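You operate a simulated robot arm through the tools that you are given. There is no shell and no other tool.

You run a simulated robot arm. Do the job below in one go: nothing can be reset, and whatever is moved stays where it is left.

JOB
Fit the busbar the module's label asks for and check the link.
Fine: busbar in its slot, both screws turned tight, balance plug in last, then press check: it must show LINK OK.

It is judged by the outcome, as a careful person would: the job done as asked, and still so three seconds after it is handed in. It fails if anything else is knocked over, pushed out of place, dropped, spilled or broken.

ROBOT AND FRAMES
A 7-joint arm with a fingered hand, fixed in place. Base frame: the origin is at the foot of the arm, x ahead of it, y to its left, z up. Readings come in m, rad, newtons and seconds.
With the tool pointing down near the work surface it reaches from about 0.16 to 0.8 m from the base axis. Its first joint turns from -1.204 to 3.002 rad. Payload 3.4 kg.
The TCP is the grasp point between the finger pads, 0.039 m short of the fingertips. In the tool frame z runs along the fingers and y along their closing line. Largest opening 0.18 m; the body of the gripper starts 0.111 m behind the TCP. The gripper is a hand of 3 fingers: y runs from the thumb to the fingers, the wrist lies at [0, 0, -0.262] in the tool frame.
Orientation is that of the tool frame in the base frame, as a unit quaternion [w, x, y, z]. With the fingers straight down and closing along the base's y, the tool's x points along the base's -x, its y along +y and its z along -z.

CONTROLS
- The arm moves only by the tool move_arm. Its argument "series" is a list of rows, each an object of numbers (a shift or turn left out is 0): "tx", "ty", "tz": the shift along the tool's x, y, z in units of 20 mm (1.0 is 20 mm); "rx", "ry", "rz": the turn, a rotation vector about the tool's x, y, z in units of 6 degrees (1.0 is 6 degrees). In form: [{"tx": .., "ty": .., "tz": .., "rx": .., "ry": .., "rz": ..}, ...]. A call has 1 to 20 rows; each row shifts and turns the commanded pose from where the row before left it, along the tool's axes as they then stand. A call with a number of a shift or a turn outside -1 to 1 is refused whole. Each row takes 0.2 s and may step no farther than 0.05 m and 0.15 rad from the row before; otherwise, the whole call is refused. Where a pose cannot be reached the arm comes as near as it can. A force on the tool above 40 N (or 10 N above the force at the start of the call, whichever is more), or a blocked arm, ends the call early, and 0.2 s more pass. In this call time passes only in rows, and 0.2 s behind the last. It gives the time, the measured TCP pose, the force on the tool (base axes), the opening and the grip force at its end, in the units of the frame above (readings bear some noise), with the torque about the TCP (base axes, N m) and any sound that the robot's microphone picked up.
- Cameras (640 x 400 px; columns grow to the right, rows downward): "scene" is fixed at [0.4119, 0.6491, 1.4708]; the picture's right is [-0.96, -0.28, 0.00], its down [-0.09, 0.30, -0.95] and it looks along [0.26, -0.91, -0.31] (base axes); focal length 319 px, centre (320, 200). "wrist" rides on the gripper at [0.062, -0.036, -0.128] in the tool frame; the picture's right is [0.50, 0.87, 0.00], its down [-0.75, 0.44, -0.49] and it looks along [-0.43, 0.25, 0.87] (tool axes); focal length 226 px, centre (320, 200). There is no depth. A picture from a camera that has moved, and an enlarged one, comes with that camera's place and axes in the base frame and with its lens. The place of the scene camera against the robot may be out by one fixed shift of up to 0.025 m in any direction.
- get_image(camera): a new picture of that camera. It takes no simulated time.
- lift_body(by): slides the trunk up (or, below 0, down) by that many m; the arm rides with it, the base frame stays. It gives what a move gives, with no picture.
- move_fingers(finger1, finger2, thumb_bend): sets how far each is bent, from 0 (flat) to 1 (curled in); at 0.3 the hand is open as for a grip, at 0.7 the pads meet at the TCP. One left out holds its place. A second passes; each finger stops where it meets its share of the squeeze, and holds until it gets a number again. It is the only way to open and close the hand. It gives what a move gives, with no picture; readings hold the bend of each and the force on the fingers (four entries, about 0 where the hand has none), thumb and palm.
- close_up(camera, box): a new picture of the part [left, top, right, bottom] of that camera's present view, enlarged. It takes no simulated time.
- sign_off(): hands the job in; it is judged then, once.

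Places have to be worked out from the pictures, the camera data and where the tool is seen. Open the gripper and draw the arm clear of the work before you hand the job in, unless the task says otherwise.

The tools are called after "Emit:" by a JSON object that holds its "name" and its "arguments". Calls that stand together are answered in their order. move_arm: Moves the arm, as the interface text tells. Its arguments: {"type":"object","properties":{"series":{"type":"array"}},"required":["series"]} The other tools are called the same way: lift_body (by) slides the trunk up or down; move_fingers (finger1, finger2, thumb_bend) moves the fingers one by one; get_image (camera) takes a picture; close_up (camera, box) takes an enlarged picture of a part of a camera's view; sign_off () hands the job in.

At the start:

```text
time_s: 0.0
position: [0.3967, -0.3565, 1.2522]
ee_rot: [0.0, 0.0, 1.0, 0.0]
ft_force: [0.1, 0.7, -0.1]
torque: [0.03, -0.01, 0.0]
finger_gap: 0.1797
grip_force: 0.1
shape: jaw
bend: [0.3, 0.3, 0.3]
finger forces: [0.0, 0.0, 0.1, 0.0, 0.1, 0.0]
trunk travel left (down, up): [-0.2, 0.342]
```

scene: 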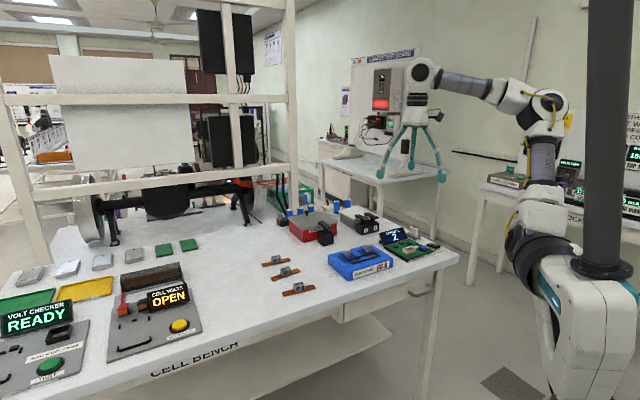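
wrist: 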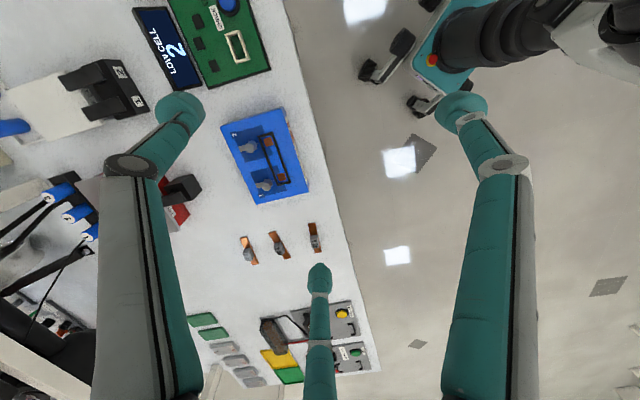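

I start by looking closely at the bench: the blue module, the busbars and the label are visible but unreadable at this size.

Emit:
{"name": "close_up", "arguments": {"camera": "scene", "box": [250, 200, 450, 325]}}

Emit:
{"name": "close_up", "arguments": {"camera": "wrist", "box": [200, 90, 360, 270]}}

Emit:
{"name": "close_up", "arguments": {"camera": "scene", "box": [0, 230, 220, 400]}}

Emit:
{"name": "close_up", "arguments": {"camera": "scene", "box": [315, 225, 415, 290]}}

```text
3.20 times, centred on (350, 262) of scene
camera zoom: at [0.4119, 0.6491, 1.4708], right [-0.96, -0.28, 0.0], down [-0.09, 0.3, -0.95], along [0.26, -0.91, -0.31], focal length 1021 px, centre (224, 0)
```

zoom: 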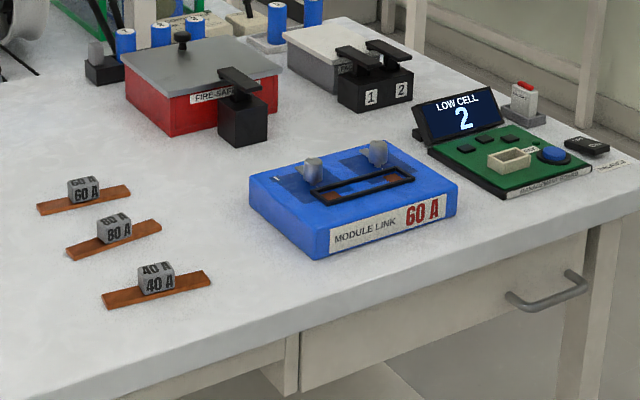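

```text
2.22 times, centred on (280, 180) of wrist
camera zoom: at [0.3338, -0.392, 1.381], right [-0.5, 0.87, 0.0], down [0.75, 0.43, 0.49], along [0.43, 0.25, -0.87], focal length 502 px, centre (409, 244)
```

zoom: 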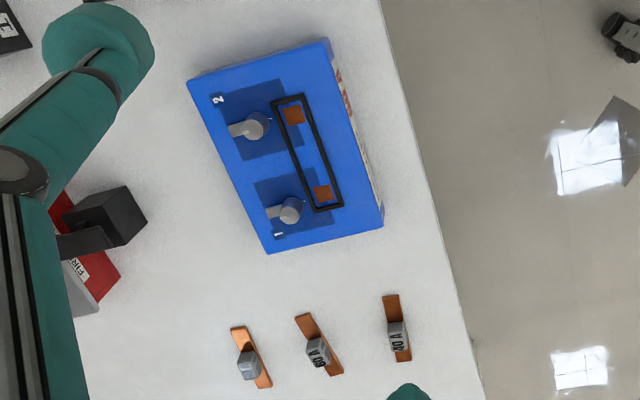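

```text
2.35 times, centred on (110, 315) of scene
camera zoom: at [0.4119, 0.6491, 1.4708], right [-0.96, -0.28, 0.0], down [-0.09, 0.3, -0.95], along [0.26, -0.91, -0.31], focal length 751 px, centre (814, -71)
```

zoom: 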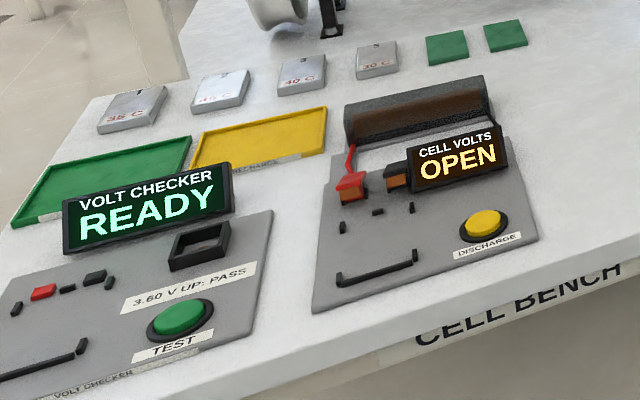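

```text
6.15 times, centred on (365, 258) of scene
camera zoom: at [0.4119, 0.6491, 1.4708], right [-0.96, -0.28, 0.0], down [-0.09, 0.3, -0.95], along [0.26, -0.91, -0.31], focal length 1964 px, centre (43, -154)
```

zoom: 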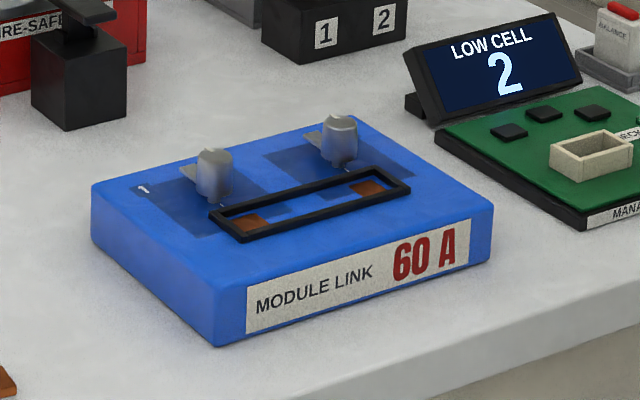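

The label reads 60 A. I zoom into the busbars, the manager board and the balance plug.

Emit:
{"name": "close_up", "arguments": {"camera": "scene", "box": [256, 250, 320, 300]}}

Emit:
{"name": "close_up", "arguments": {"camera": "scene", "box": [375, 220, 455, 270]}}

Emit:
{"name": "close_up", "arguments": {"camera": "wrist", "box": [130, 0, 290, 100]}}

Emit:
{"name": "close_up", "arguments": {"camera": "wrist", "box": [215, 100, 315, 210]}}

Emit:
{"name": "close_up", "arguments": {"camera": "wrist", "box": [230, 210, 340, 275]}}

```text
8.00 times, centred on (288, 275) of scene
camera zoom: at [0.4119, 0.6491, 1.4708], right [-0.96, -0.28, 0.0], down [-0.09, 0.3, -0.95], along [0.26, -0.91, -0.31], focal length 2553 px, centre (576, -400)
```

zoom: 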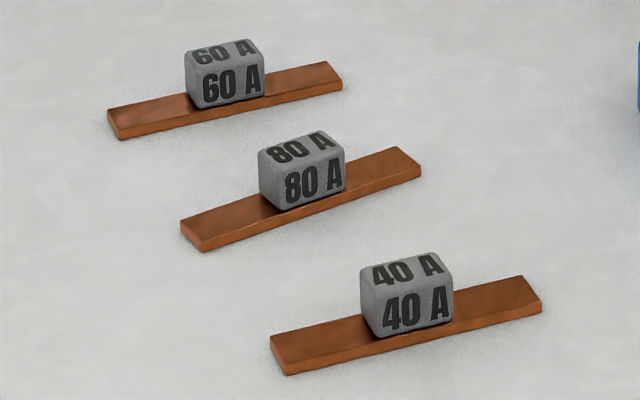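

```text
8.00 times, centred on (415, 245) of scene
camera zoom: at [0.4119, 0.6491, 1.4708], right [-0.96, -0.28, 0.0], down [-0.09, 0.3, -0.95], along [0.26, -0.91, -0.31], focal length 2553 px, centre (-440, -160)
```

zoom: 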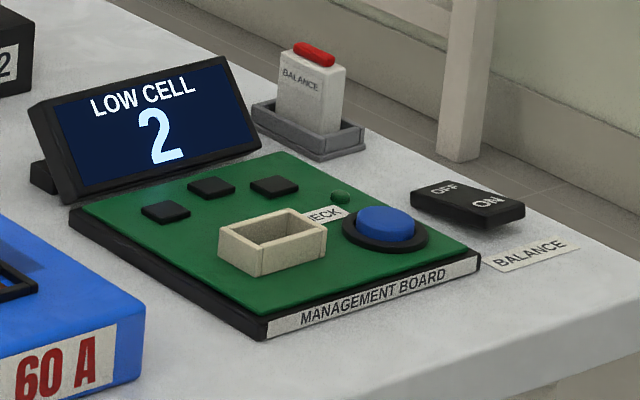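

```text
4.00 times, centred on (210, 50) of wrist
camera zoom: at [0.3338, -0.392, 1.381], right [-0.5, 0.87, 0.0], down [0.75, 0.43, 0.49], along [0.43, 0.25, -0.87], focal length 904 px, centre (760, 800)
```

zoom: 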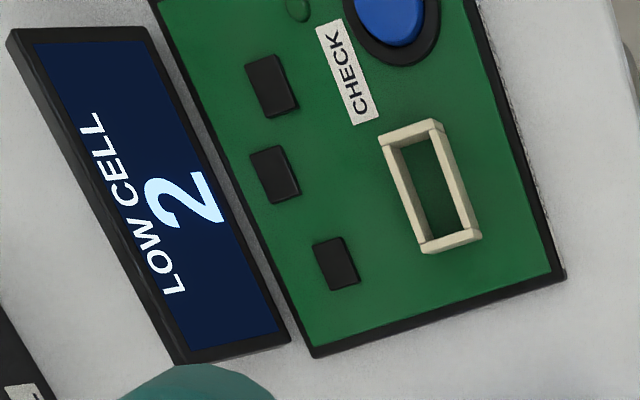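

```text
3.64 times, centred on (265, 155) of wrist
camera zoom: at [0.3338, -0.392, 1.381], right [-0.5, 0.87, 0.0], down [0.75, 0.43, 0.49], along [0.43, 0.25, -0.87], focal length 822 px, centre (520, 364)
```

zoom: 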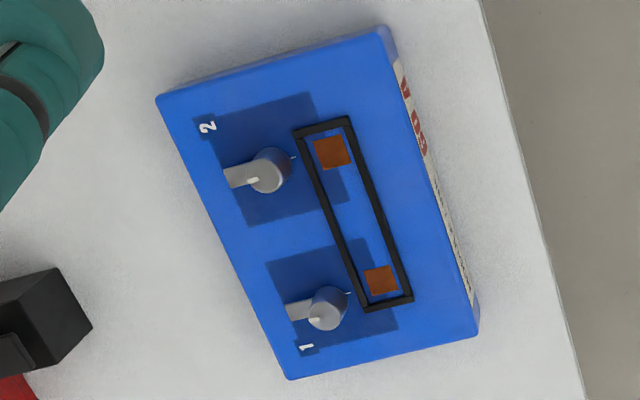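

```text
5.82 times, centred on (285, 242) of wrist
camera zoom: at [0.3338, -0.392, 1.381], right [-0.5, 0.87, 0.0], down [0.75, 0.43, 0.49], along [0.43, 0.25, -0.87], focal length 1315 px, centre (524, -47)
```

zoom: 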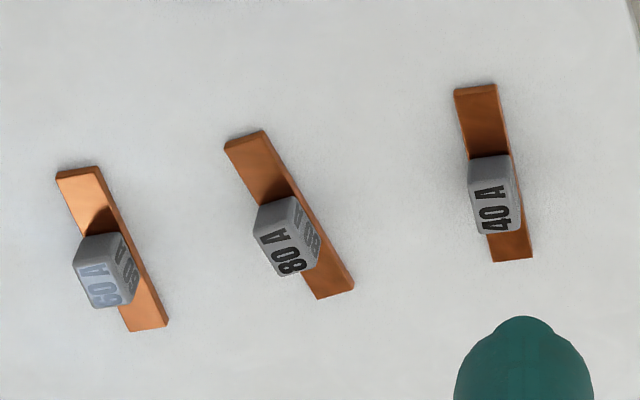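

The 60 A bar is the rear one of the three, farthest from the bench edge. Before approaching, I look at the hand itself to learn its finger geometry.

Emit:
{"name": "close_up", "arguments": {"camera": "scene", "box": [360, 50, 460, 190]}}

Emit:
{"name": "move_fingers", "arguments": {"finger1": 0.6, "finger2": 0.6, "thumb_bend": 0.6}}

Emit:
{"name": "get_image", "arguments": {"camera": "wrist"}}

Emit:
{"name": "close_up", "arguments": {"camera": "scene", "box": [360, 50, 460, 190]}}

```text
2.86 times, centred on (410, 120) of scene
camera zoom: at [0.4119, 0.6491, 1.4708], right [-0.96, -0.28, 0.0], down [-0.09, 0.3, -0.95], along [0.26, -0.91, -0.31], focal length 912 px, centre (63, 429)
```

zoom: 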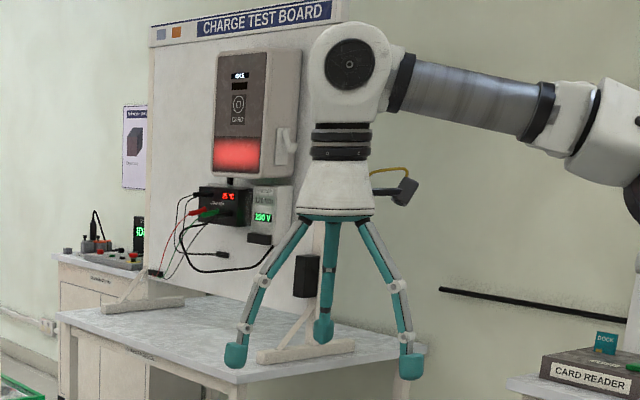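

```text
time_s: 1.0
position: [0.3938, -0.3511, 1.254]
ee_rot: [0.0, 0.0, 1.0, 0.0]
ft_force: [0.3, 0.0, 0.2]
torque: [-0.01, 0.0, -0.03]
finger_gap: 0.0338
grip_force: 0.1
shape: fingers
bend: [0.6, 0.6, 0.6]
finger forces: [0.0, 0.1, 0.0, 0.0, 0.0, 0.0]
trunk travel left (down, up): [-0.2, 0.342]
```

```text
taken
camera wrist: at [0.3319, -0.3869, 1.383], right [-0.5, 0.87, 0.0], down [0.75, 0.44, 0.49], along [0.43, 0.24, -0.87], focal length 226 px, centre (320, 200)
```

wrist: 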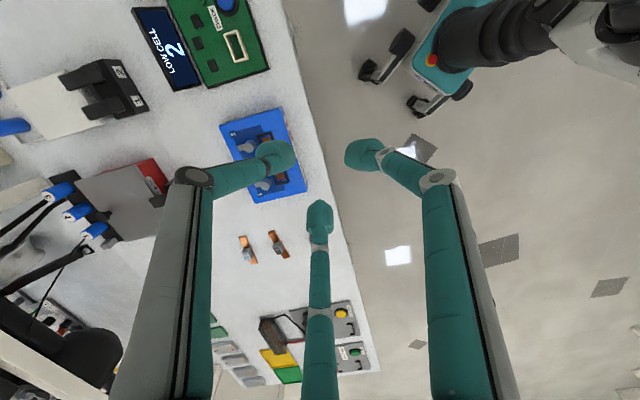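

```text
2.86 times, centred on (410, 120) of scene
camera zoom: at [0.4119, 0.6491, 1.4708], right [-0.96, -0.28, 0.0], down [-0.09, 0.3, -0.95], along [0.26, -0.91, -0.31], focal length 912 px, centre (63, 429)
```

zoom: 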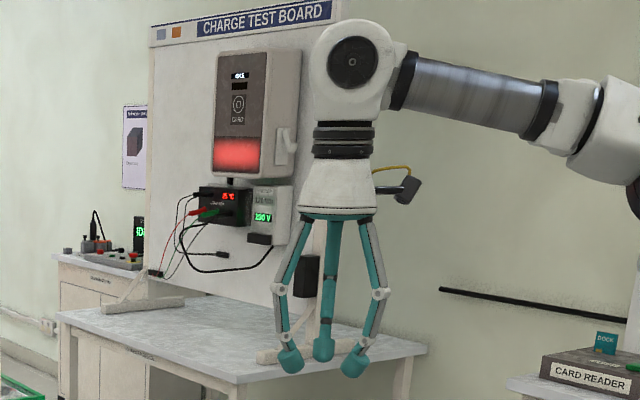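

The hand has three fingers at 120°, all converging on the TCP, with the thumb on the −y side. I close to 0.7 in free air to see exactly where the tips meet, and read the pose again to gauge the noise.

Emit:
{"name": "move_fingers", "arguments": {"finger1": 0.7, "finger2": 0.6, "thumb_bend": 0.7}}

Emit:
{"name": "get_image", "arguments": {"camera": "wrist"}}

Emit:
{"name": "close_up", "arguments": {"camera": "scene", "box": [390, 110, 440, 190]}}

```text
time_s: 2.0
position: [0.3937, -0.3502, 1.2531]
ee_rot: [0.001, 0.001, 1.0, -0.001]
ft_force: [0.3, 0.5, -1.0]
torque: [0.03, -0.01, 0.01]
finger_gap: 0.0
grip_force: 0.1
shape: fingers
bend: [0.7, 0.6, 0.7]
finger forces: [0.0, 0.0, 0.0, 0.0, 0.1, 0.0]
trunk travel left (down, up): [-0.2, 0.342]
```

```text
taken
camera wrist: at [0.3319, -0.387, 1.3829], right [-0.5, 0.87, 0.0], down [0.75, 0.44, 0.49], along [0.43, 0.24, -0.87], focal length 226 px, centre (320, 200)
```

wrist: 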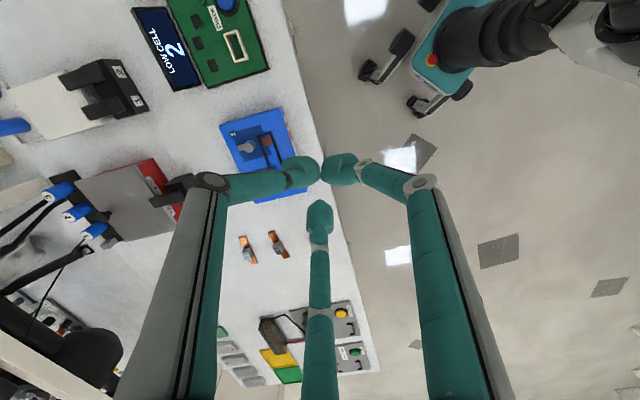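

```text
5.00 times, centred on (415, 150) of scene
camera zoom: at [0.4119, 0.6491, 1.4708], right [-0.96, -0.28, 0.0], down [-0.09, 0.3, -0.95], along [0.26, -0.91, -0.31], focal length 1596 px, centre (-155, 450)
```

zoom: 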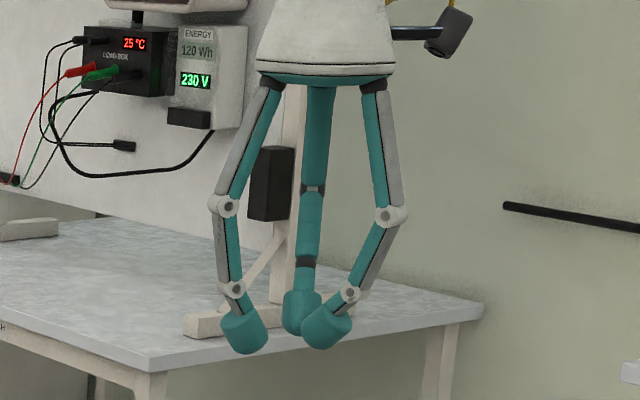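

Noise in pose is about 1–2 mm; the camera pose report looks steady. I triangulate the 60 A bar at roughly (0.86, −0.34, 0.87), so I open the hand and move above and short of it for a closer look, staying well over everything.

Emit:
{"name": "move_fingers", "arguments": {"finger1": 0.3, "finger2": 0.3, "thumb_bend": 0.3}}

Emit:
{"name": "move_arm", "arguments": {"series": [{"tx": -1, "tz": 0.5}, {"tx": -1, "tz": 0.5}, {"tx": -1, "tz": 0.5}, {"tx": -1, "tz": 0.5}, {"tx": -1, "tz": 0.5}, {"tx": -1, "tz": 0.5}, {"tx": -1, "tz": 0.5}, {"tx": -1, "tz": 0.5}, {"tx": -1, "tz": 0.5}, {"tx": -1, "tz": 0.5}, {"tx": -1, "tz": 0.5}, {"tx": -1, "tz": 0.5}, {"tx": -1, "tz": 0.5}]}}

Emit:
{"name": "get_image", "arguments": {"camera": "wrist"}}

Emit:
{"name": "get_image", "arguments": {"camera": "scene"}}

```text
time_s: 3.0
position: [0.3949, -0.3508, 1.2546]
ee_rot: [0.001, 0.0, 1.0, -0.001]
ft_force: [-0.3, -0.2, 0.2]
torque: [-0.01, -0.02, 0.01]
finger_gap: 0.1516
grip_force: 0.0
shape: fingers
bend: [0.3, 0.3, 0.3]
finger forces: [0.0, 0.0, 0.0, 0.0, 0.0, 0.0]
trunk travel left (down, up): [-0.2, 0.342]
```

```text
time_s: 5.8
position: [0.654, -0.3503, 1.1241]
ee_rot: [-0.001, 0.001, 1.0, -0.001]
ft_force: [-0.2, -0.3, -0.1]
torque: [0.0, 0.04, -0.01]
finger_gap: 0.1516
grip_force: 0.0
shape: fingers
bend: [0.3, 0.3, 0.3]
finger forces: [0.0, 0.0, 0.1, 0.1, 0.1, 0.1]
trunk travel left (down, up): [-0.2, 0.342]
```

```text
taken
camera wrist: at [0.5919, -0.3868, 1.2523], right [-0.5, 0.87, 0.0], down [0.75, 0.44, 0.49], along [0.43, 0.24, -0.87], focal length 226 px, centre (320, 200)
```

wrist: 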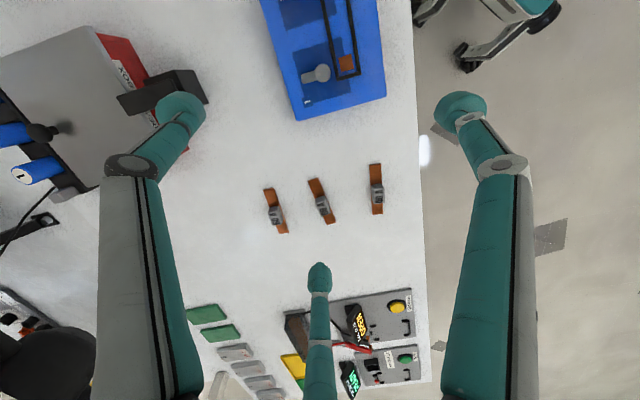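

```text
taken
```

scene: 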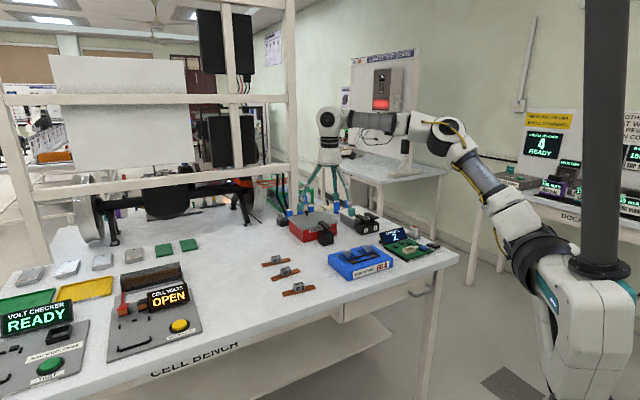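

The arm tracks accurately. I enlarge the busbars and module from this nearer position to measure them.

Emit:
{"name": "close_up", "arguments": {"camera": "wrist", "box": [250, 155, 400, 245]}}

Emit:
{"name": "close_up", "arguments": {"camera": "wrist", "box": [255, 0, 395, 120]}}

```text
4.27 times, centred on (325, 200) of wrist
camera zoom: at [0.5919, -0.3868, 1.2523], right [-0.5, 0.87, 0.0], down [0.75, 0.44, 0.49], along [0.43, 0.24, -0.87], focal length 964 px, centre (299, 200)
```

zoom: 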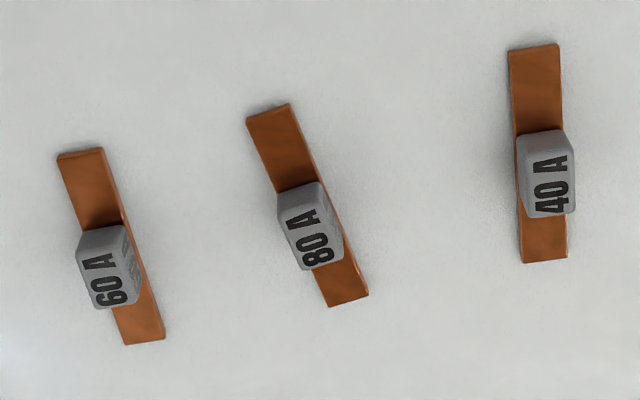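

```text
3.33 times, centred on (325, 60) of wrist
camera zoom: at [0.5919, -0.3868, 1.2523], right [-0.5, 0.87, 0.0], down [0.75, 0.44, 0.49], along [0.43, 0.24, -0.87], focal length 754 px, centre (303, 667)
```

zoom: 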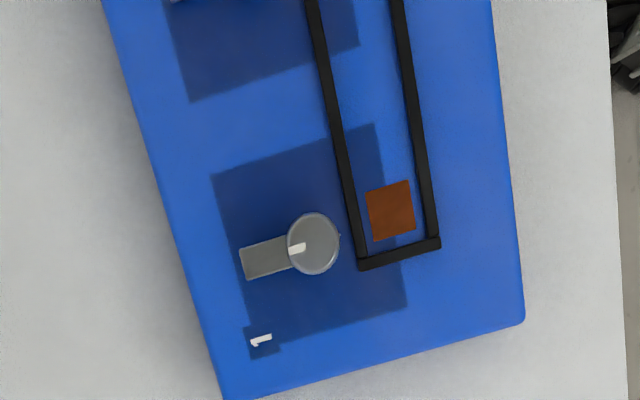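

Table top is at about z 0.845 and the 60 A bar is centred near (0.858, −0.338), about 0.92 m out and lying ~41° from +x. I test how far the arm reaches with the tool vertical, still well above the bench.

Emit:
{"name": "move_arm", "arguments": {"series": [{"tx": -1, "tz": 0.4}, {"tx": -1, "tz": 0.4}, {"tx": -1, "tz": 0.4}, {"tx": -1, "tz": 0.4}, {"tx": -1, "tz": 0.4}]}}

Emit:
{"name": "get_image", "arguments": {"camera": "wrist"}}

```text
time_s: 7.0
position: [0.727, -0.3611, 1.0793]
ee_rot: [0.001, 0.0, 1.0, -0.001]
ft_force: [0.7, -0.4, 0.4]
torque: [0.03, -0.01, 0.0]
finger_gap: 0.1515
grip_force: 0.0
shape: fingers
bend: [0.3, 0.3, 0.3]
finger forces: [0.0, 0.0, 0.0, 0.0, 0.0, 0.1]
out of reach, approached as far as the arm can: row 4, 5
trunk travel left (down, up): [-0.2, 0.342]
```

```text
taken
camera wrist: at [0.6642, -0.3974, 1.2096], right [-0.5, 0.87, 0.0], down [0.75, 0.44, 0.49], along [0.43, 0.24, -0.87], focal length 226 px, centre (320, 200)
```

wrist: 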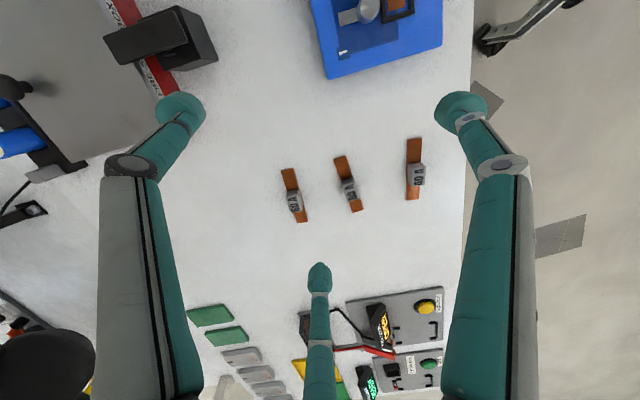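

Vertical reach tops out at a radius of 0.81 m, so I'll need to tilt the hand outward for the bar at 0.92 m. I measure the bar and tag from here first.

Emit:
{"name": "close_up", "arguments": {"camera": "wrist", "box": [270, 150, 370, 230]}}

Emit:
{"name": "close_up", "arguments": {"camera": "wrist", "box": [310, 0, 450, 85]}}

```text
5.00 times, centred on (320, 190) of wrist
camera zoom: at [0.6642, -0.3974, 1.2096], right [-0.5, 0.87, 0.0], down [0.75, 0.44, 0.49], along [0.43, 0.24, -0.87], focal length 1130 px, centre (320, 250)
```

zoom: 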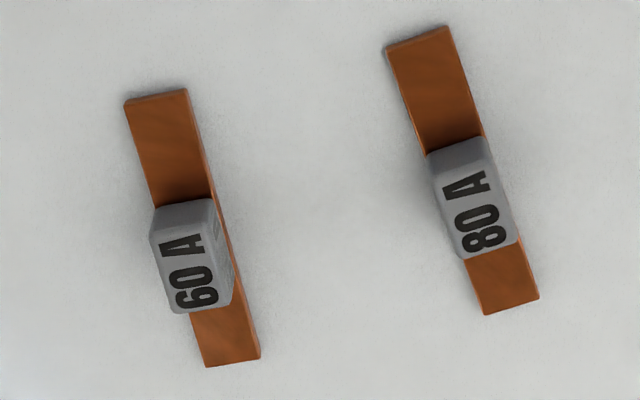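

```text
4.57 times, centred on (380, 42) of wrist
camera zoom: at [0.6642, -0.3974, 1.2096], right [-0.5, 0.87, 0.0], down [0.75, 0.44, 0.49], along [0.43, 0.24, -0.87], focal length 1033 px, centre (46, 920)
```

zoom: 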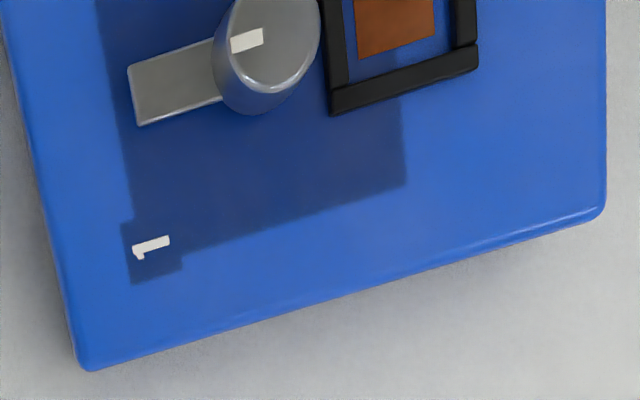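

The tag measures about 31×22×19 mm with the bar at 107×20 mm, table near z 0.857. I check whether the horizontal reach grows at lower wrist height, by descending a bit here where nothing is directly below the fingers.

Emit:
{"name": "move_arm", "arguments": {"series": [{"tz": 1}, {"tz": 1}, {"tz": 1}, {"tz": 1}, {"tx": -0.5}]}}

Emit:
{"name": "get_image", "arguments": {"camera": "scene"}}

```text
time_s: 8.2
position: [0.7362, -0.3602, 0.9995]
ee_rot: [-0.001, -0.001, 1.0, -0.002]
ft_force: [0.3, 0.2, -0.3]
torque: [-0.05, 0.0, 0.0]
finger_gap: 0.1514
grip_force: 0.1
shape: fingers
bend: [0.3, 0.3, 0.3]
finger forces: [0.0, 0.0, 0.1, 0.1, 0.0, 0.0]
trunk travel left (down, up): [-0.2, 0.342]
```

```text
taken
```

scene: 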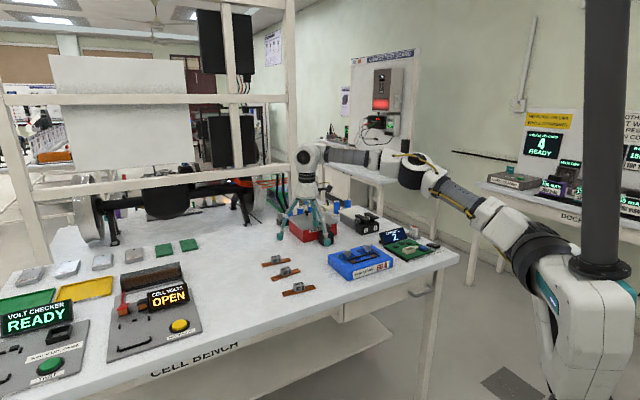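

No reach limit hit at this lower height. I probe further outward to find the new limit.

Emit:
{"name": "move_arm", "arguments": {"series": [{"tx": -1}, {"tx": -1}, {"tx": -1}]}}

Emit:
{"name": "get_image", "arguments": {"camera": "wrist"}}

```text
time_s: 9.0
position: [0.7467, -0.3616, 1.0005]
ee_rot: [0.0, 0.001, 1.0, -0.002]
ft_force: [-0.4, 0.4, 0.7]
torque: [-0.03, -0.01, -0.02]
finger_gap: 0.1517
grip_force: 0.1
shape: fingers
bend: [0.3, 0.3, 0.3]
finger forces: [0.2, 0.0, 0.0, 0.0, 0.0, 0.0]
out of reach, approached as far as the arm can: row 1, 2, 3
trunk travel left (down, up): [-0.2, 0.342]
```

```text
taken
camera wrist: at [0.6842, -0.3971, 1.1298], right [-0.5, 0.87, 0.0], down [0.75, 0.44, 0.49], along [0.43, 0.24, -0.87], focal length 226 px, centre (320, 200)
```

wrist: 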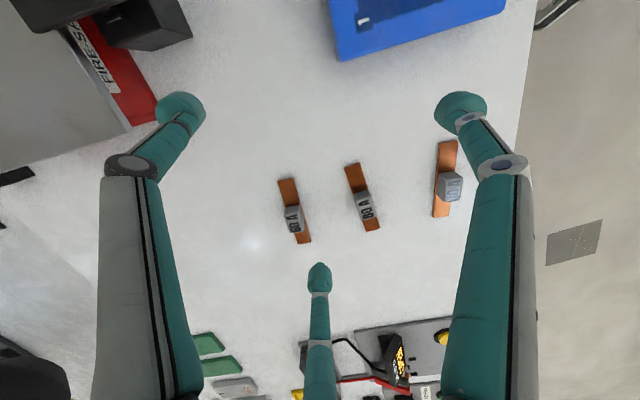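

The vertical limit is now about 0.83 m radius, growing as the wrist lowers, so a ~20° outward tilt will be enough. I back off and up, then yaw the hand by 41.6° so its thumb–finger line is square to the bar, and tilt 20° outward.

Emit:
{"name": "move_arm", "arguments": {"series": [{"tz": -1, "tx": 1}, {"tz": -1, "tx": 1}, {"tz": -1, "tx": 1}, {"rz": -0.99}, {"rz": -0.99}, {"rz": -0.99}, {"rz": -0.99}, {"rz": -0.99}, {"rz": -0.99}, {"rz": -0.99}, {"rx": 0.8333}, {"rx": 0.8333}, {"rx": 0.8333}, {"rx": 0.8333}]}}

Emit:
{"name": "get_image", "arguments": {"camera": "wrist"}}

Emit:
{"name": "get_image", "arguments": {"camera": "scene"}}

```text
time_s: 12.0
position: [0.6873, -0.3597, 1.0629]
ee_rot: [0.063, -0.35, 0.92, -0.165]
ft_force: [0.6, -0.1, 0.2]
torque: [0.02, -0.03, -0.02]
finger_gap: 0.1516
grip_force: 0.1
shape: fingers
bend: [0.3, 0.3, 0.3]
finger forces: [0.0, 0.0, 0.0, 0.1, 0.0, 0.0]
trunk travel left (down, up): [-0.2, 0.342]
```

```text
taken
camera wrist: at [0.6339, -0.3929, 1.1958], right [-0.91, 0.28, -0.3], down [0.18, 0.93, 0.31], along [0.36, 0.23, -0.9], focal length 226 px, centre (320, 200)
```

wrist: 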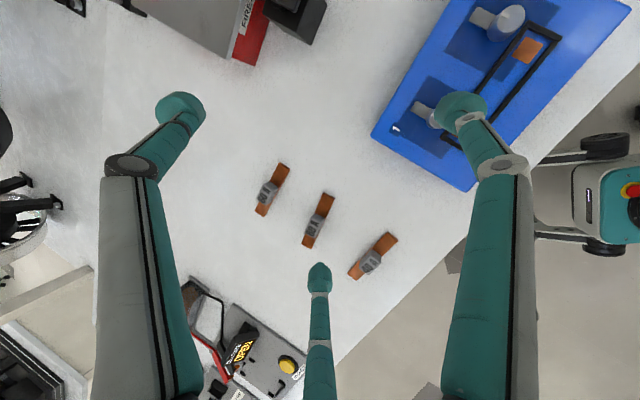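

```text
taken
```

scene: 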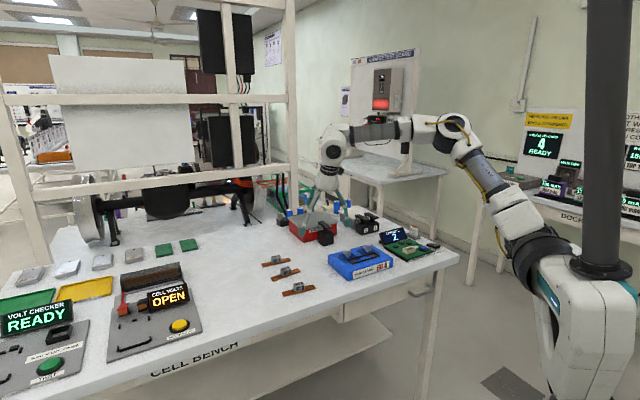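

Orientation is as planned. I zoom on the 60 A bar from this pose to refine its position before reaching out.

Emit:
{"name": "close_up", "arguments": {"camera": "wrist", "box": [240, 150, 340, 230]}}

Emit:
{"name": "close_up", "arguments": {"camera": "wrist", "box": [360, 0, 640, 175]}}

```text
5.00 times, centred on (290, 190) of wrist
camera zoom: at [0.6339, -0.3929, 1.1958], right [-0.91, 0.28, -0.3], down [0.18, 0.93, 0.31], along [0.36, 0.23, -0.9], focal length 1130 px, centre (470, 250)
```

zoom: 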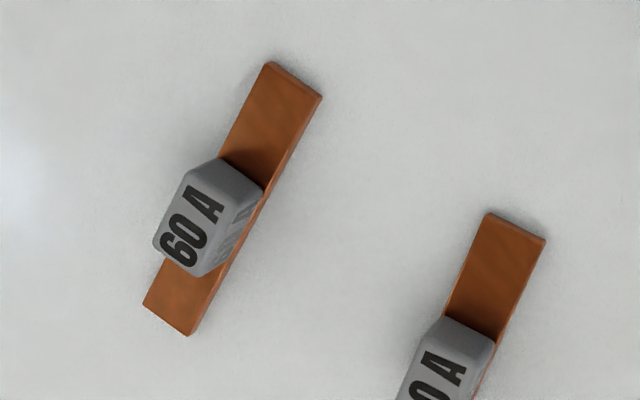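

```text
2.29 times, centred on (500, 88) of wrist
camera zoom: at [0.6339, -0.3929, 1.1958], right [-0.91, 0.28, -0.3], down [0.18, 0.93, 0.31], along [0.36, 0.23, -0.9], focal length 517 px, centre (-91, 457)
```

zoom: 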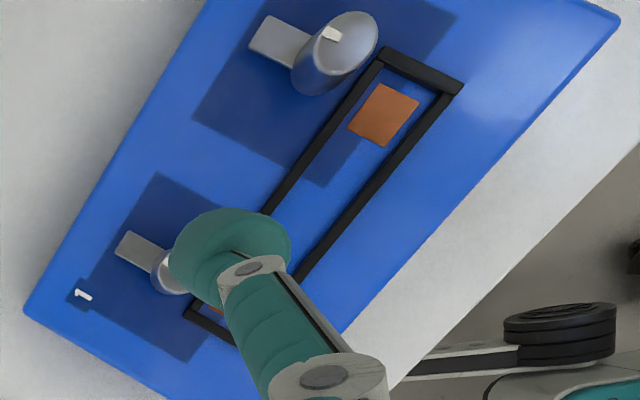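

Bar centre is confirmed at (0.850, −0.340), top z 0.862, consistent between two views to under 1 mm. I pre-shape the fingers to 0.5 and move to about 55 mm above the grasp pose.

Emit:
{"name": "move_fingers", "arguments": {"finger1": 0.5, "finger2": 0.5, "thumb_bend": 0.5}}

Emit:
{"name": "move_arm", "arguments": {"series": [{"tx": -0.844, "ty": -0.27, "tz": 0.785}, {"tx": -0.844, "ty": -0.27, "tz": 0.785}, {"tx": -0.844, "ty": -0.27, "tz": 0.785}, {"tx": -0.844, "ty": -0.27, "tz": 0.785}, {"tx": -0.844, "ty": -0.27, "tz": 0.785}, {"tx": -0.844, "ty": -0.27, "tz": 0.785}, {"tx": -0.844, "ty": -0.27, "tz": 0.785}, {"tx": -0.844, "ty": -0.27, "tz": 0.785}]}}

Emit:
{"name": "get_image", "arguments": {"camera": "wrist"}}

Emit:
{"name": "close_up", "arguments": {"camera": "scene", "box": [210, 190, 340, 300]}}

```text
time_s: 13.0
position: [0.6873, -0.3596, 1.0609]
ee_rot: [0.061, -0.35, 0.92, -0.164]
ft_force: [-0.3, -1.0, 0.3]
torque: [-0.03, 0.03, -0.01]
finger_gap: 0.0734
grip_force: 0.0
shape: fingers
bend: [0.5, 0.5, 0.5]
finger forces: [0.0, 0.0, 0.0, 0.1, 0.0, 0.1]
trunk travel left (down, up): [-0.2, 0.342]
```

```text
time_s: 14.8
position: [0.8099, -0.3497, 0.9543]
ee_rot: [0.064, -0.349, 0.92, -0.164]
ft_force: [-0.5, 0.9, -0.5]
torque: [-0.01, -0.02, 0.0]
finger_gap: 0.0731
grip_force: 0.1
shape: fingers
bend: [0.5, 0.5, 0.5]
finger forces: [0.1, 0.0, 0.0, 0.1, 0.0, 0.0]
out of reach, approached as far as the arm can: row 6, 7, 8
trunk travel left (down, up): [-0.2, 0.342]
```

```text
taken
camera wrist: at [0.7556, -0.3837, 1.0887], right [-0.91, 0.28, -0.3], down [0.18, 0.93, 0.31], along [0.37, 0.23, -0.9], focal length 226 px, centre (320, 200)
```

wrist: 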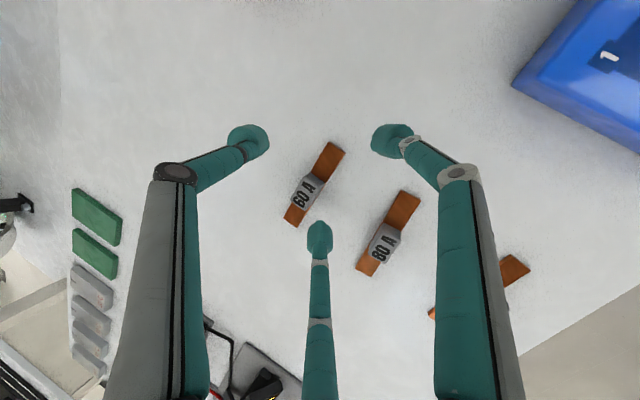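

```text
3.64 times, centred on (275, 245) of scene
camera zoom: at [0.4119, 0.6491, 1.4708], right [-0.96, -0.28, 0.0], down [-0.09, 0.3, -0.95], along [0.26, -0.91, -0.31], focal length 1160 px, centre (484, 36)
```

zoom: 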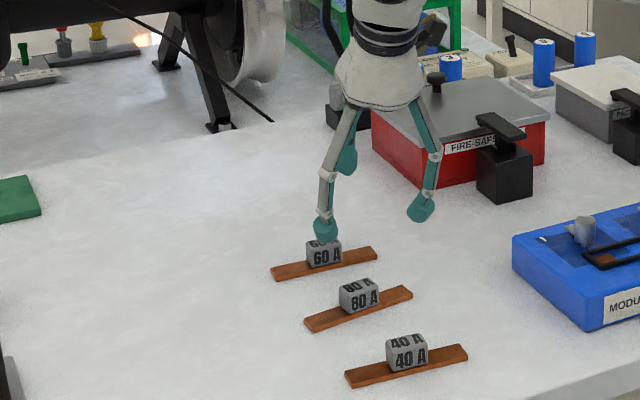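

The tilted pose stopped short at (0.809, −0.350, 0.956), with tips just above the tag height. I try approaching the target while going slightly lower, since reach has been growing as the wrist comes down.

Emit:
{"name": "move_arm", "arguments": {"series": [{"tx": -0.95, "ty": -0.05, "tz": 0.5}, {"tx": -0.95, "ty": -0.05, "tz": 0.5}]}}

Emit:
{"name": "get_image", "arguments": {"camera": "wrist"}}

Emit:
{"name": "get_image", "arguments": {"camera": "scene"}}

```text
time_s: 15.4
position: [0.8085, -0.3423, 0.9331]
ee_rot: [0.062, -0.35, 0.92, -0.163]
ft_force: [0.1, -0.1, 0.2]
torque: [-0.02, -0.02, -0.02]
finger_gap: 0.0733
grip_force: 0.1
shape: fingers
bend: [0.5, 0.5, 0.5]
finger forces: [0.0, 0.0, 0.0, 0.0, 0.0, 0.0]
out of reach, approached as far as the arm can: row 1, 2
trunk travel left (down, up): [-0.2, 0.342]
```

```text
taken
camera wrist: at [0.7557, -0.3767, 1.0672], right [-0.91, 0.28, -0.3], down [0.18, 0.93, 0.31], along [0.37, 0.23, -0.9], focal length 226 px, centre (320, 200)
```

wrist: 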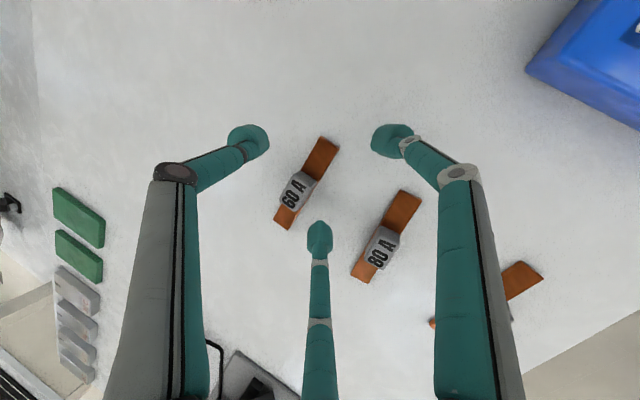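

```text
taken
```

scene: 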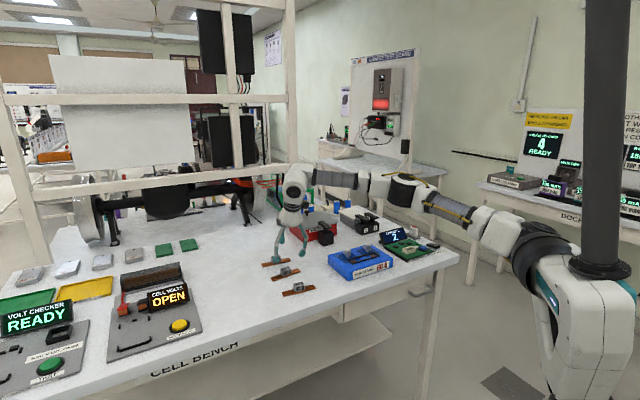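

The arm is nearly straight here, stopping at (0.809, −0.343), about 36 mm short. I raise slightly and tilt another 10° to see how much reach that buys.

Emit:
{"name": "move_arm", "arguments": {"series": [{"tz": -1}, {"rx": 0.8333}, {"rx": 0.8333}, {"tx": -1}, {"tx": -1}]}}

Emit:
{"name": "get_image", "arguments": {"camera": "wrist"}}

```text
time_s: 16.6
position: [0.8134, -0.3224, 0.9536]
ee_rot: [0.094, -0.342, 0.903, -0.242]
ft_force: [-0.7, -0.6, 1.2]
torque: [0.04, 0.0, 0.01]
finger_gap: 0.0733
grip_force: 0.0
shape: fingers
bend: [0.5, 0.5, 0.5]
finger forces: [0.0, 0.0, 0.0, 0.0, 0.1, 0.1]
out of reach, approached as far as the arm can: row 4, 5
trunk travel left (down, up): [-0.2, 0.342]
```

```text
taken
camera wrist: at [0.7448, -0.339, 1.083], right [-0.87, 0.23, -0.44], down [0.15, 0.97, 0.21], along [0.47, 0.12, -0.87], focal length 226 px, centre (320, 200)
```

wrist: 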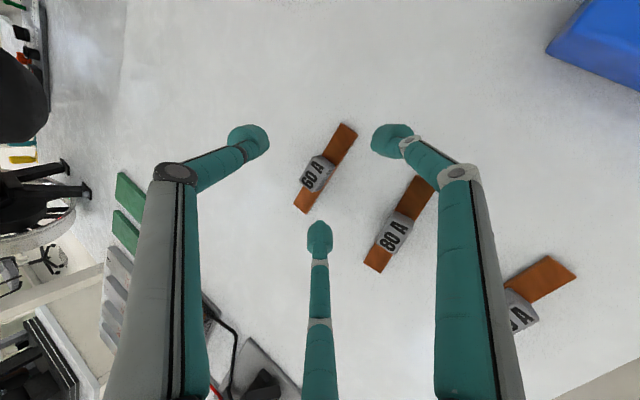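

Tilting 30° in this plane did not extend the reach, so a wrist limit seems to be involved. I shift the tilt direction toward the arm's own radial direction and probe again.

Emit:
{"name": "move_arm", "arguments": {"series": [{"tz": -0.5}, {"ry": -0.9}, {"ry": -0.9}, {"tx": -1}, {"tx": -1}]}}

Emit:
{"name": "get_image", "arguments": {"camera": "wrist"}}

Emit:
{"name": "close_up", "arguments": {"camera": "scene", "box": [230, 120, 640, 400]}}

```text
time_s: 17.8
position: [0.8389, -0.2839, 0.9659]
ee_rot: [0.175, -0.364, 0.891, -0.21]
ft_force: [0.8, 0.1, -0.2]
torque: [0.02, 0.01, -0.05]
finger_gap: 0.0733
grip_force: 0.1
shape: fingers
bend: [0.5, 0.5, 0.5]
finger forces: [0.0, 0.1, 0.0, 0.1, 0.0, 0.0]
trunk travel left (down, up): [-0.2, 0.342]
```

```text
taken
camera wrist: at [0.7589, -0.3217, 1.0845], right [-0.83, 0.2, -0.51], down [0.03, 0.95, 0.32], along [0.55, 0.25, -0.8], focal length 226 px, centre (320, 200)
```

wrist: 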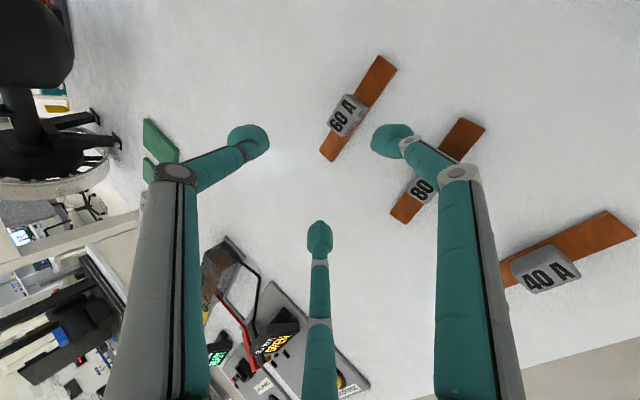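

```text
1.43 times, centred on (435, 260) of scene
camera zoom: at [0.4119, 0.6491, 1.4708], right [-0.96, -0.28, 0.0], down [-0.09, 0.3, -0.95], along [0.26, -0.91, -0.31], focal length 456 px, centre (156, 114)
```

zoom: 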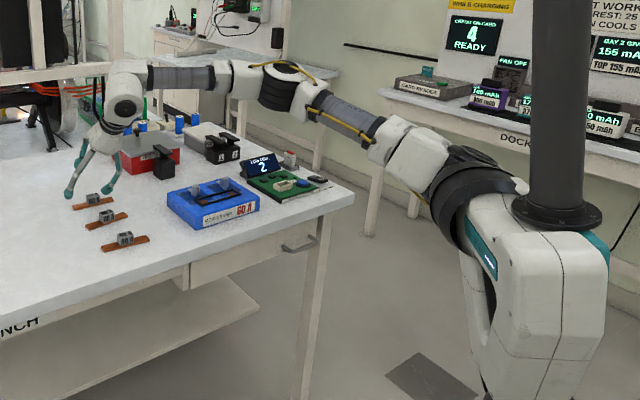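

Tilting in the arm's own plane is comfortable and not at any limit, so the limit was the wrist. I'll re-plan: hand yawed so the fingers pinch the tag's long faces (thumb on the end face), tilted ~20° radially, which keeps the contact heights close together. First I retreat up and inward and return to vertical.

Emit:
{"name": "move_arm", "arguments": {"series": [{"tx": 0.545, "ty": 0.079, "tz": -0.94}, {"tx": 0.545, "ty": 0.079, "tz": -0.94}, {"tx": 0.545, "ty": 0.079, "tz": -0.94}, {"tx": 0.545, "ty": 0.079, "tz": -0.94}, {"tx": 0.545, "ty": 0.079, "tz": -0.94}, {"tx": 0.545, "ty": 0.079, "tz": -0.94}, {"tx": 0.545, "ty": 0.079, "tz": -0.94}, {"ry": 0.9}, {"ry": 0.9}, {"rx": -0.8333}, {"rx": -0.8333}, {"rx": -0.8333}, {"rx": -0.8333}, {"rx": -0.8333}, {"rx": -0.8333}]}}

Emit:
{"name": "move_arm", "arguments": {"series": [{"rz": 1}, {"rz": 1}, {"rz": 1}, {"rz": 1}, {"rz": 1}, {"rz": 1}, {"rz": 1}, {"rz": 1}, {"rz": 1}, {"rz": 1}, {"rz": 1}, {"rz": 1}, {"rz": 1}, {"rz": 1}, {"rz": 1}, {"rx": -0.4977, "ry": -0.9937}, {"rx": -0.4977, "ry": -0.9937}, {"rx": -0.4977, "ry": -0.9937}]}}

Emit:
{"name": "get_image", "arguments": {"camera": "wrist"}}

Emit:
{"name": "get_image", "arguments": {"camera": "scene"}}

```text
time_s: 21.0
position: [0.7205, -0.304, 1.0582]
ee_rot: [0.0, -0.354, 0.935, 0.0]
ft_force: [0.3, -0.2, 0.1]
torque: [0.0, -0.02, 0.01]
finger_gap: 0.0732
grip_force: 0.1
shape: fingers
bend: [0.5, 0.5, 0.5]
finger forces: [0.0, 0.0, 0.1, 0.1, 0.1, 0.0]
trunk travel left (down, up): [-0.2, 0.342]
```

```text
time_s: 24.8
position: [0.7177, -0.3022, 1.0622]
ee_rot: [0.176, 0.404, 0.898, 0.008]
ft_force: [-0.3, 0.0, 0.7]
torque: [0.0, -0.04, 0.02]
finger_gap: 0.0732
grip_force: 0.1
shape: fingers
bend: [0.5, 0.5, 0.5]
finger forces: [0.1, 0.0, 0.0, 0.0, 0.0, 0.0]
trunk travel left (down, up): [-0.2, 0.342]
```

```text
taken
camera wrist: at [0.6131, -0.2644, 1.1579], right [0.32, 0.95, -0.02], down [0.62, -0.19, 0.76], along [0.72, -0.26, -0.65], focal length 226 px, centre (320, 200)
```

wrist: 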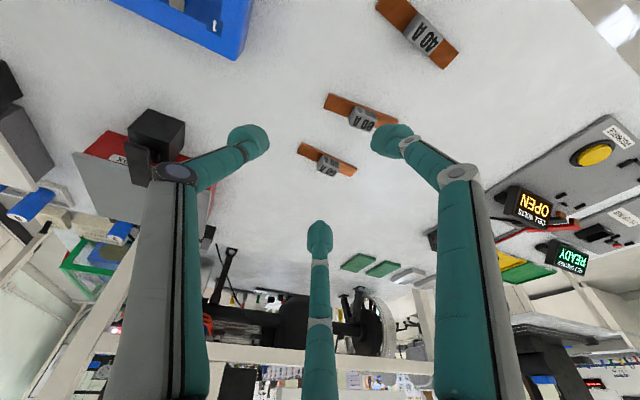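

```text
taken
```

scene: 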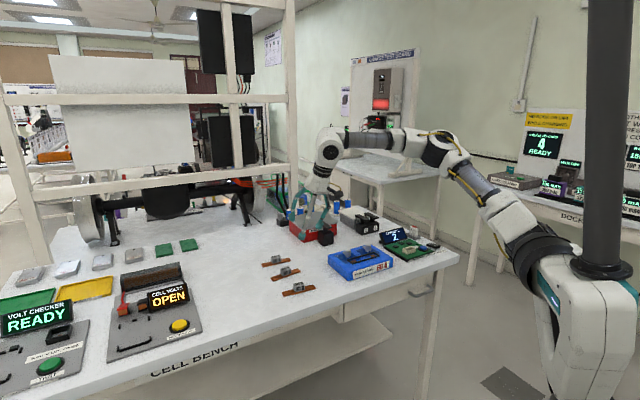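

The new orientation is exact. I move to the pre-grasp point about 55 mm above the grasp height over the 60 A tag.

Emit:
{"name": "move_arm", "arguments": {"series": [{"tx": -0.43, "ty": 0.309, "tz": 0.876}, {"tx": -0.43, "ty": 0.309, "tz": 0.876}, {"tx": -0.43, "ty": 0.309, "tz": 0.876}, {"tx": -0.43, "ty": 0.309, "tz": 0.876}, {"tx": -0.43, "ty": 0.309, "tz": 0.876}, {"tx": -0.43, "ty": 0.309, "tz": 0.876}, {"tx": -0.43, "ty": 0.309, "tz": 0.876}, {"tx": -0.43, "ty": 0.309, "tz": 0.876}]}}

Emit:
{"name": "get_image", "arguments": {"camera": "wrist"}}

Emit:
{"name": "close_up", "arguments": {"camera": "scene", "box": [230, 180, 340, 300]}}

```text
time_s: 26.6
position: [0.839, -0.3394, 0.9543]
ee_rot: [0.175, 0.404, 0.898, 0.006]
ft_force: [-0.9, -0.2, -0.7]
torque: [0.02, 0.0, -0.03]
finger_gap: 0.0732
grip_force: 0.0
shape: fingers
bend: [0.5, 0.5, 0.5]
finger forces: [0.1, 0.1, 0.0, 0.0, 0.0, 0.0]
out of reach, approached as far as the arm can: row 8
trunk travel left (down, up): [-0.2, 0.342]
```

```text
taken
camera wrist: at [0.7344, -0.3013, 1.0518], right [0.32, 0.95, -0.02], down [0.62, -0.19, 0.76], along [0.72, -0.26, -0.65], focal length 226 px, centre (320, 200)
```

wrist: 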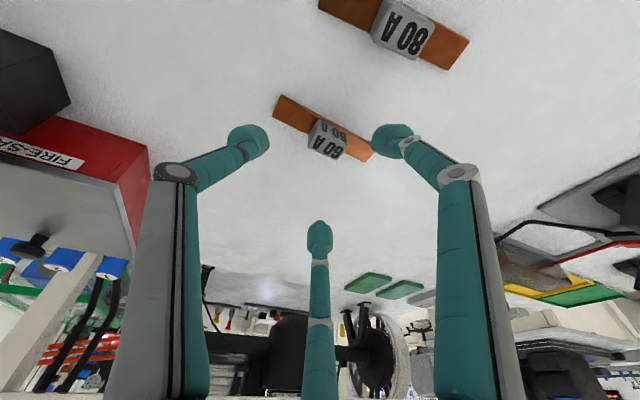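

```text
3.33 times, centred on (285, 240) of scene
camera zoom: at [0.4119, 0.6491, 1.4708], right [-0.96, -0.28, 0.0], down [-0.09, 0.3, -0.95], along [0.26, -0.91, -0.31], focal length 1064 px, centre (437, 67)
```

zoom: 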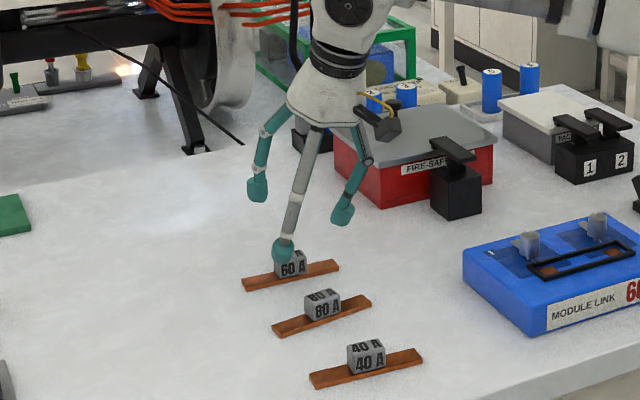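

Nearly there (about 2 mm short in y at this height). I zoom in to see how the tag lies between the fingertips.

Emit:
{"name": "close_up", "arguments": {"camera": "wrist", "box": [220, 70, 420, 260]}}

Emit:
{"name": "close_up", "arguments": {"camera": "scene", "box": [245, 215, 320, 285]}}

```text
2.11 times, centred on (320, 165) of wrist
camera zoom: at [0.7344, -0.3013, 1.0518], right [0.32, 0.95, -0.02], down [0.62, -0.19, 0.76], along [0.72, -0.26, -0.65], focal length 476 px, centre (320, 274)
```

zoom: 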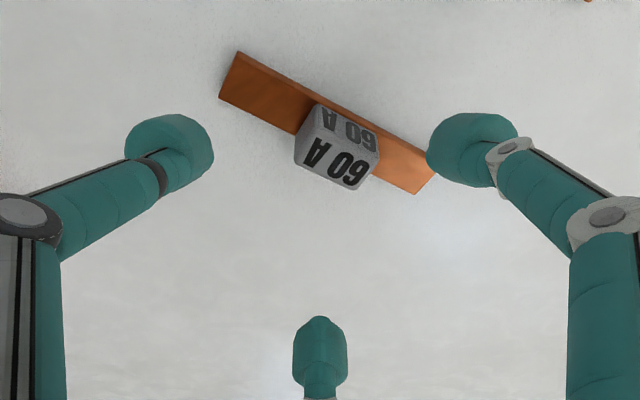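

```text
5.71 times, centred on (282, 250) of scene
camera zoom: at [0.4119, 0.6491, 1.4708], right [-0.96, -0.28, 0.0], down [-0.09, 0.3, -0.95], along [0.26, -0.91, -0.31], focal length 1823 px, centre (534, -86)
```

zoom: 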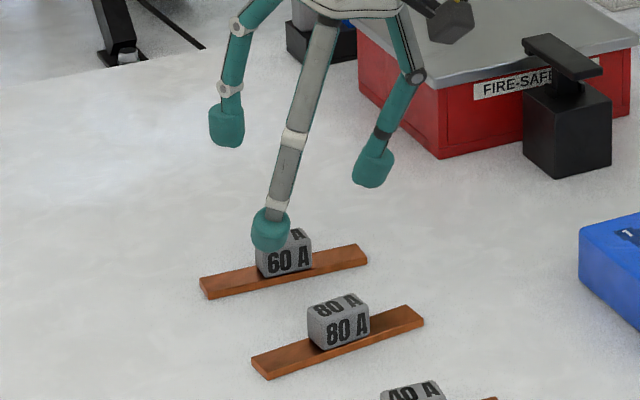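

The tag sits where I computed it. I descend to TCP z ≈ 0.915 (tips still above the table) and look again before closing.

Emit:
{"name": "move_arm", "arguments": {"series": [{"tx": 0.171, "ty": -0.034, "tz": 0.484}, {"tx": 0.171, "ty": -0.034, "tz": 0.484}, {"tx": 0.171, "ty": -0.034, "tz": 0.484}, {"tx": 0.171, "ty": -0.034, "tz": 0.484}]}}

Emit:
{"name": "close_up", "arguments": {"camera": "wrist", "box": [220, 70, 420, 260]}}

Emit:
{"name": "close_up", "arguments": {"camera": "scene", "box": [245, 215, 320, 285]}}

```text
time_s: 27.6
position: [0.8404, -0.3352, 0.9163]
ee_rot: [0.175, 0.403, 0.898, 0.008]
ft_force: [-0.1, -0.4, 0.3]
torque: [0.03, 0.03, 0.02]
finger_gap: 0.0734
grip_force: 0.0
shape: fingers
bend: [0.5, 0.5, 0.5]
finger forces: [0.0, 0.1, 0.0, 0.1, 0.1, 0.0]
trunk travel left (down, up): [-0.2, 0.342]
```

```text
2.11 times, centred on (320, 165) of wrist
camera zoom: at [0.7358, -0.2975, 1.0132], right [0.32, 0.95, -0.02], down [0.62, -0.19, 0.76], along [0.72, -0.26, -0.65], focal length 476 px, centre (320, 274)
```

zoom: 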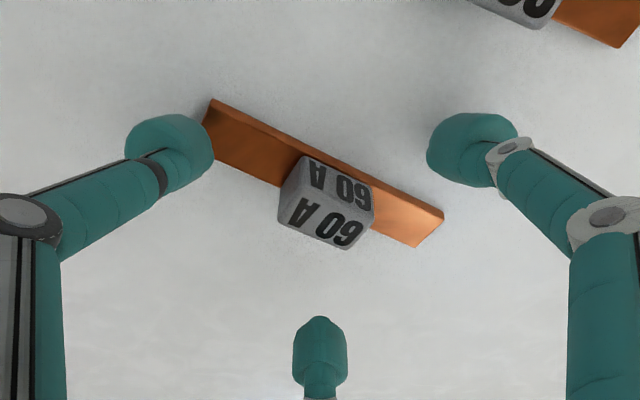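

```text
5.71 times, centred on (282, 250) of scene
camera zoom: at [0.4119, 0.6491, 1.4708], right [-0.96, -0.28, 0.0], down [-0.09, 0.3, -0.95], along [0.26, -0.91, -0.31], focal length 1823 px, centre (534, -86)
```

zoom: 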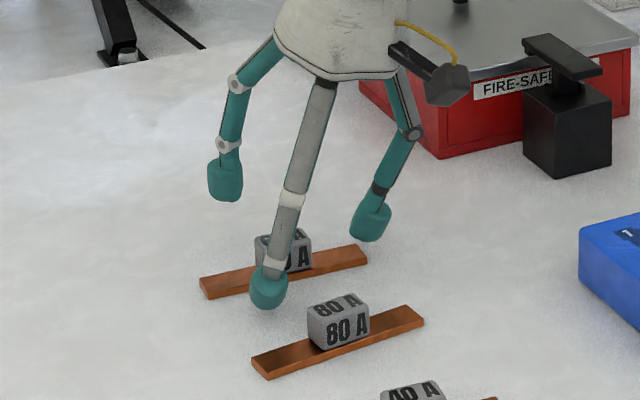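

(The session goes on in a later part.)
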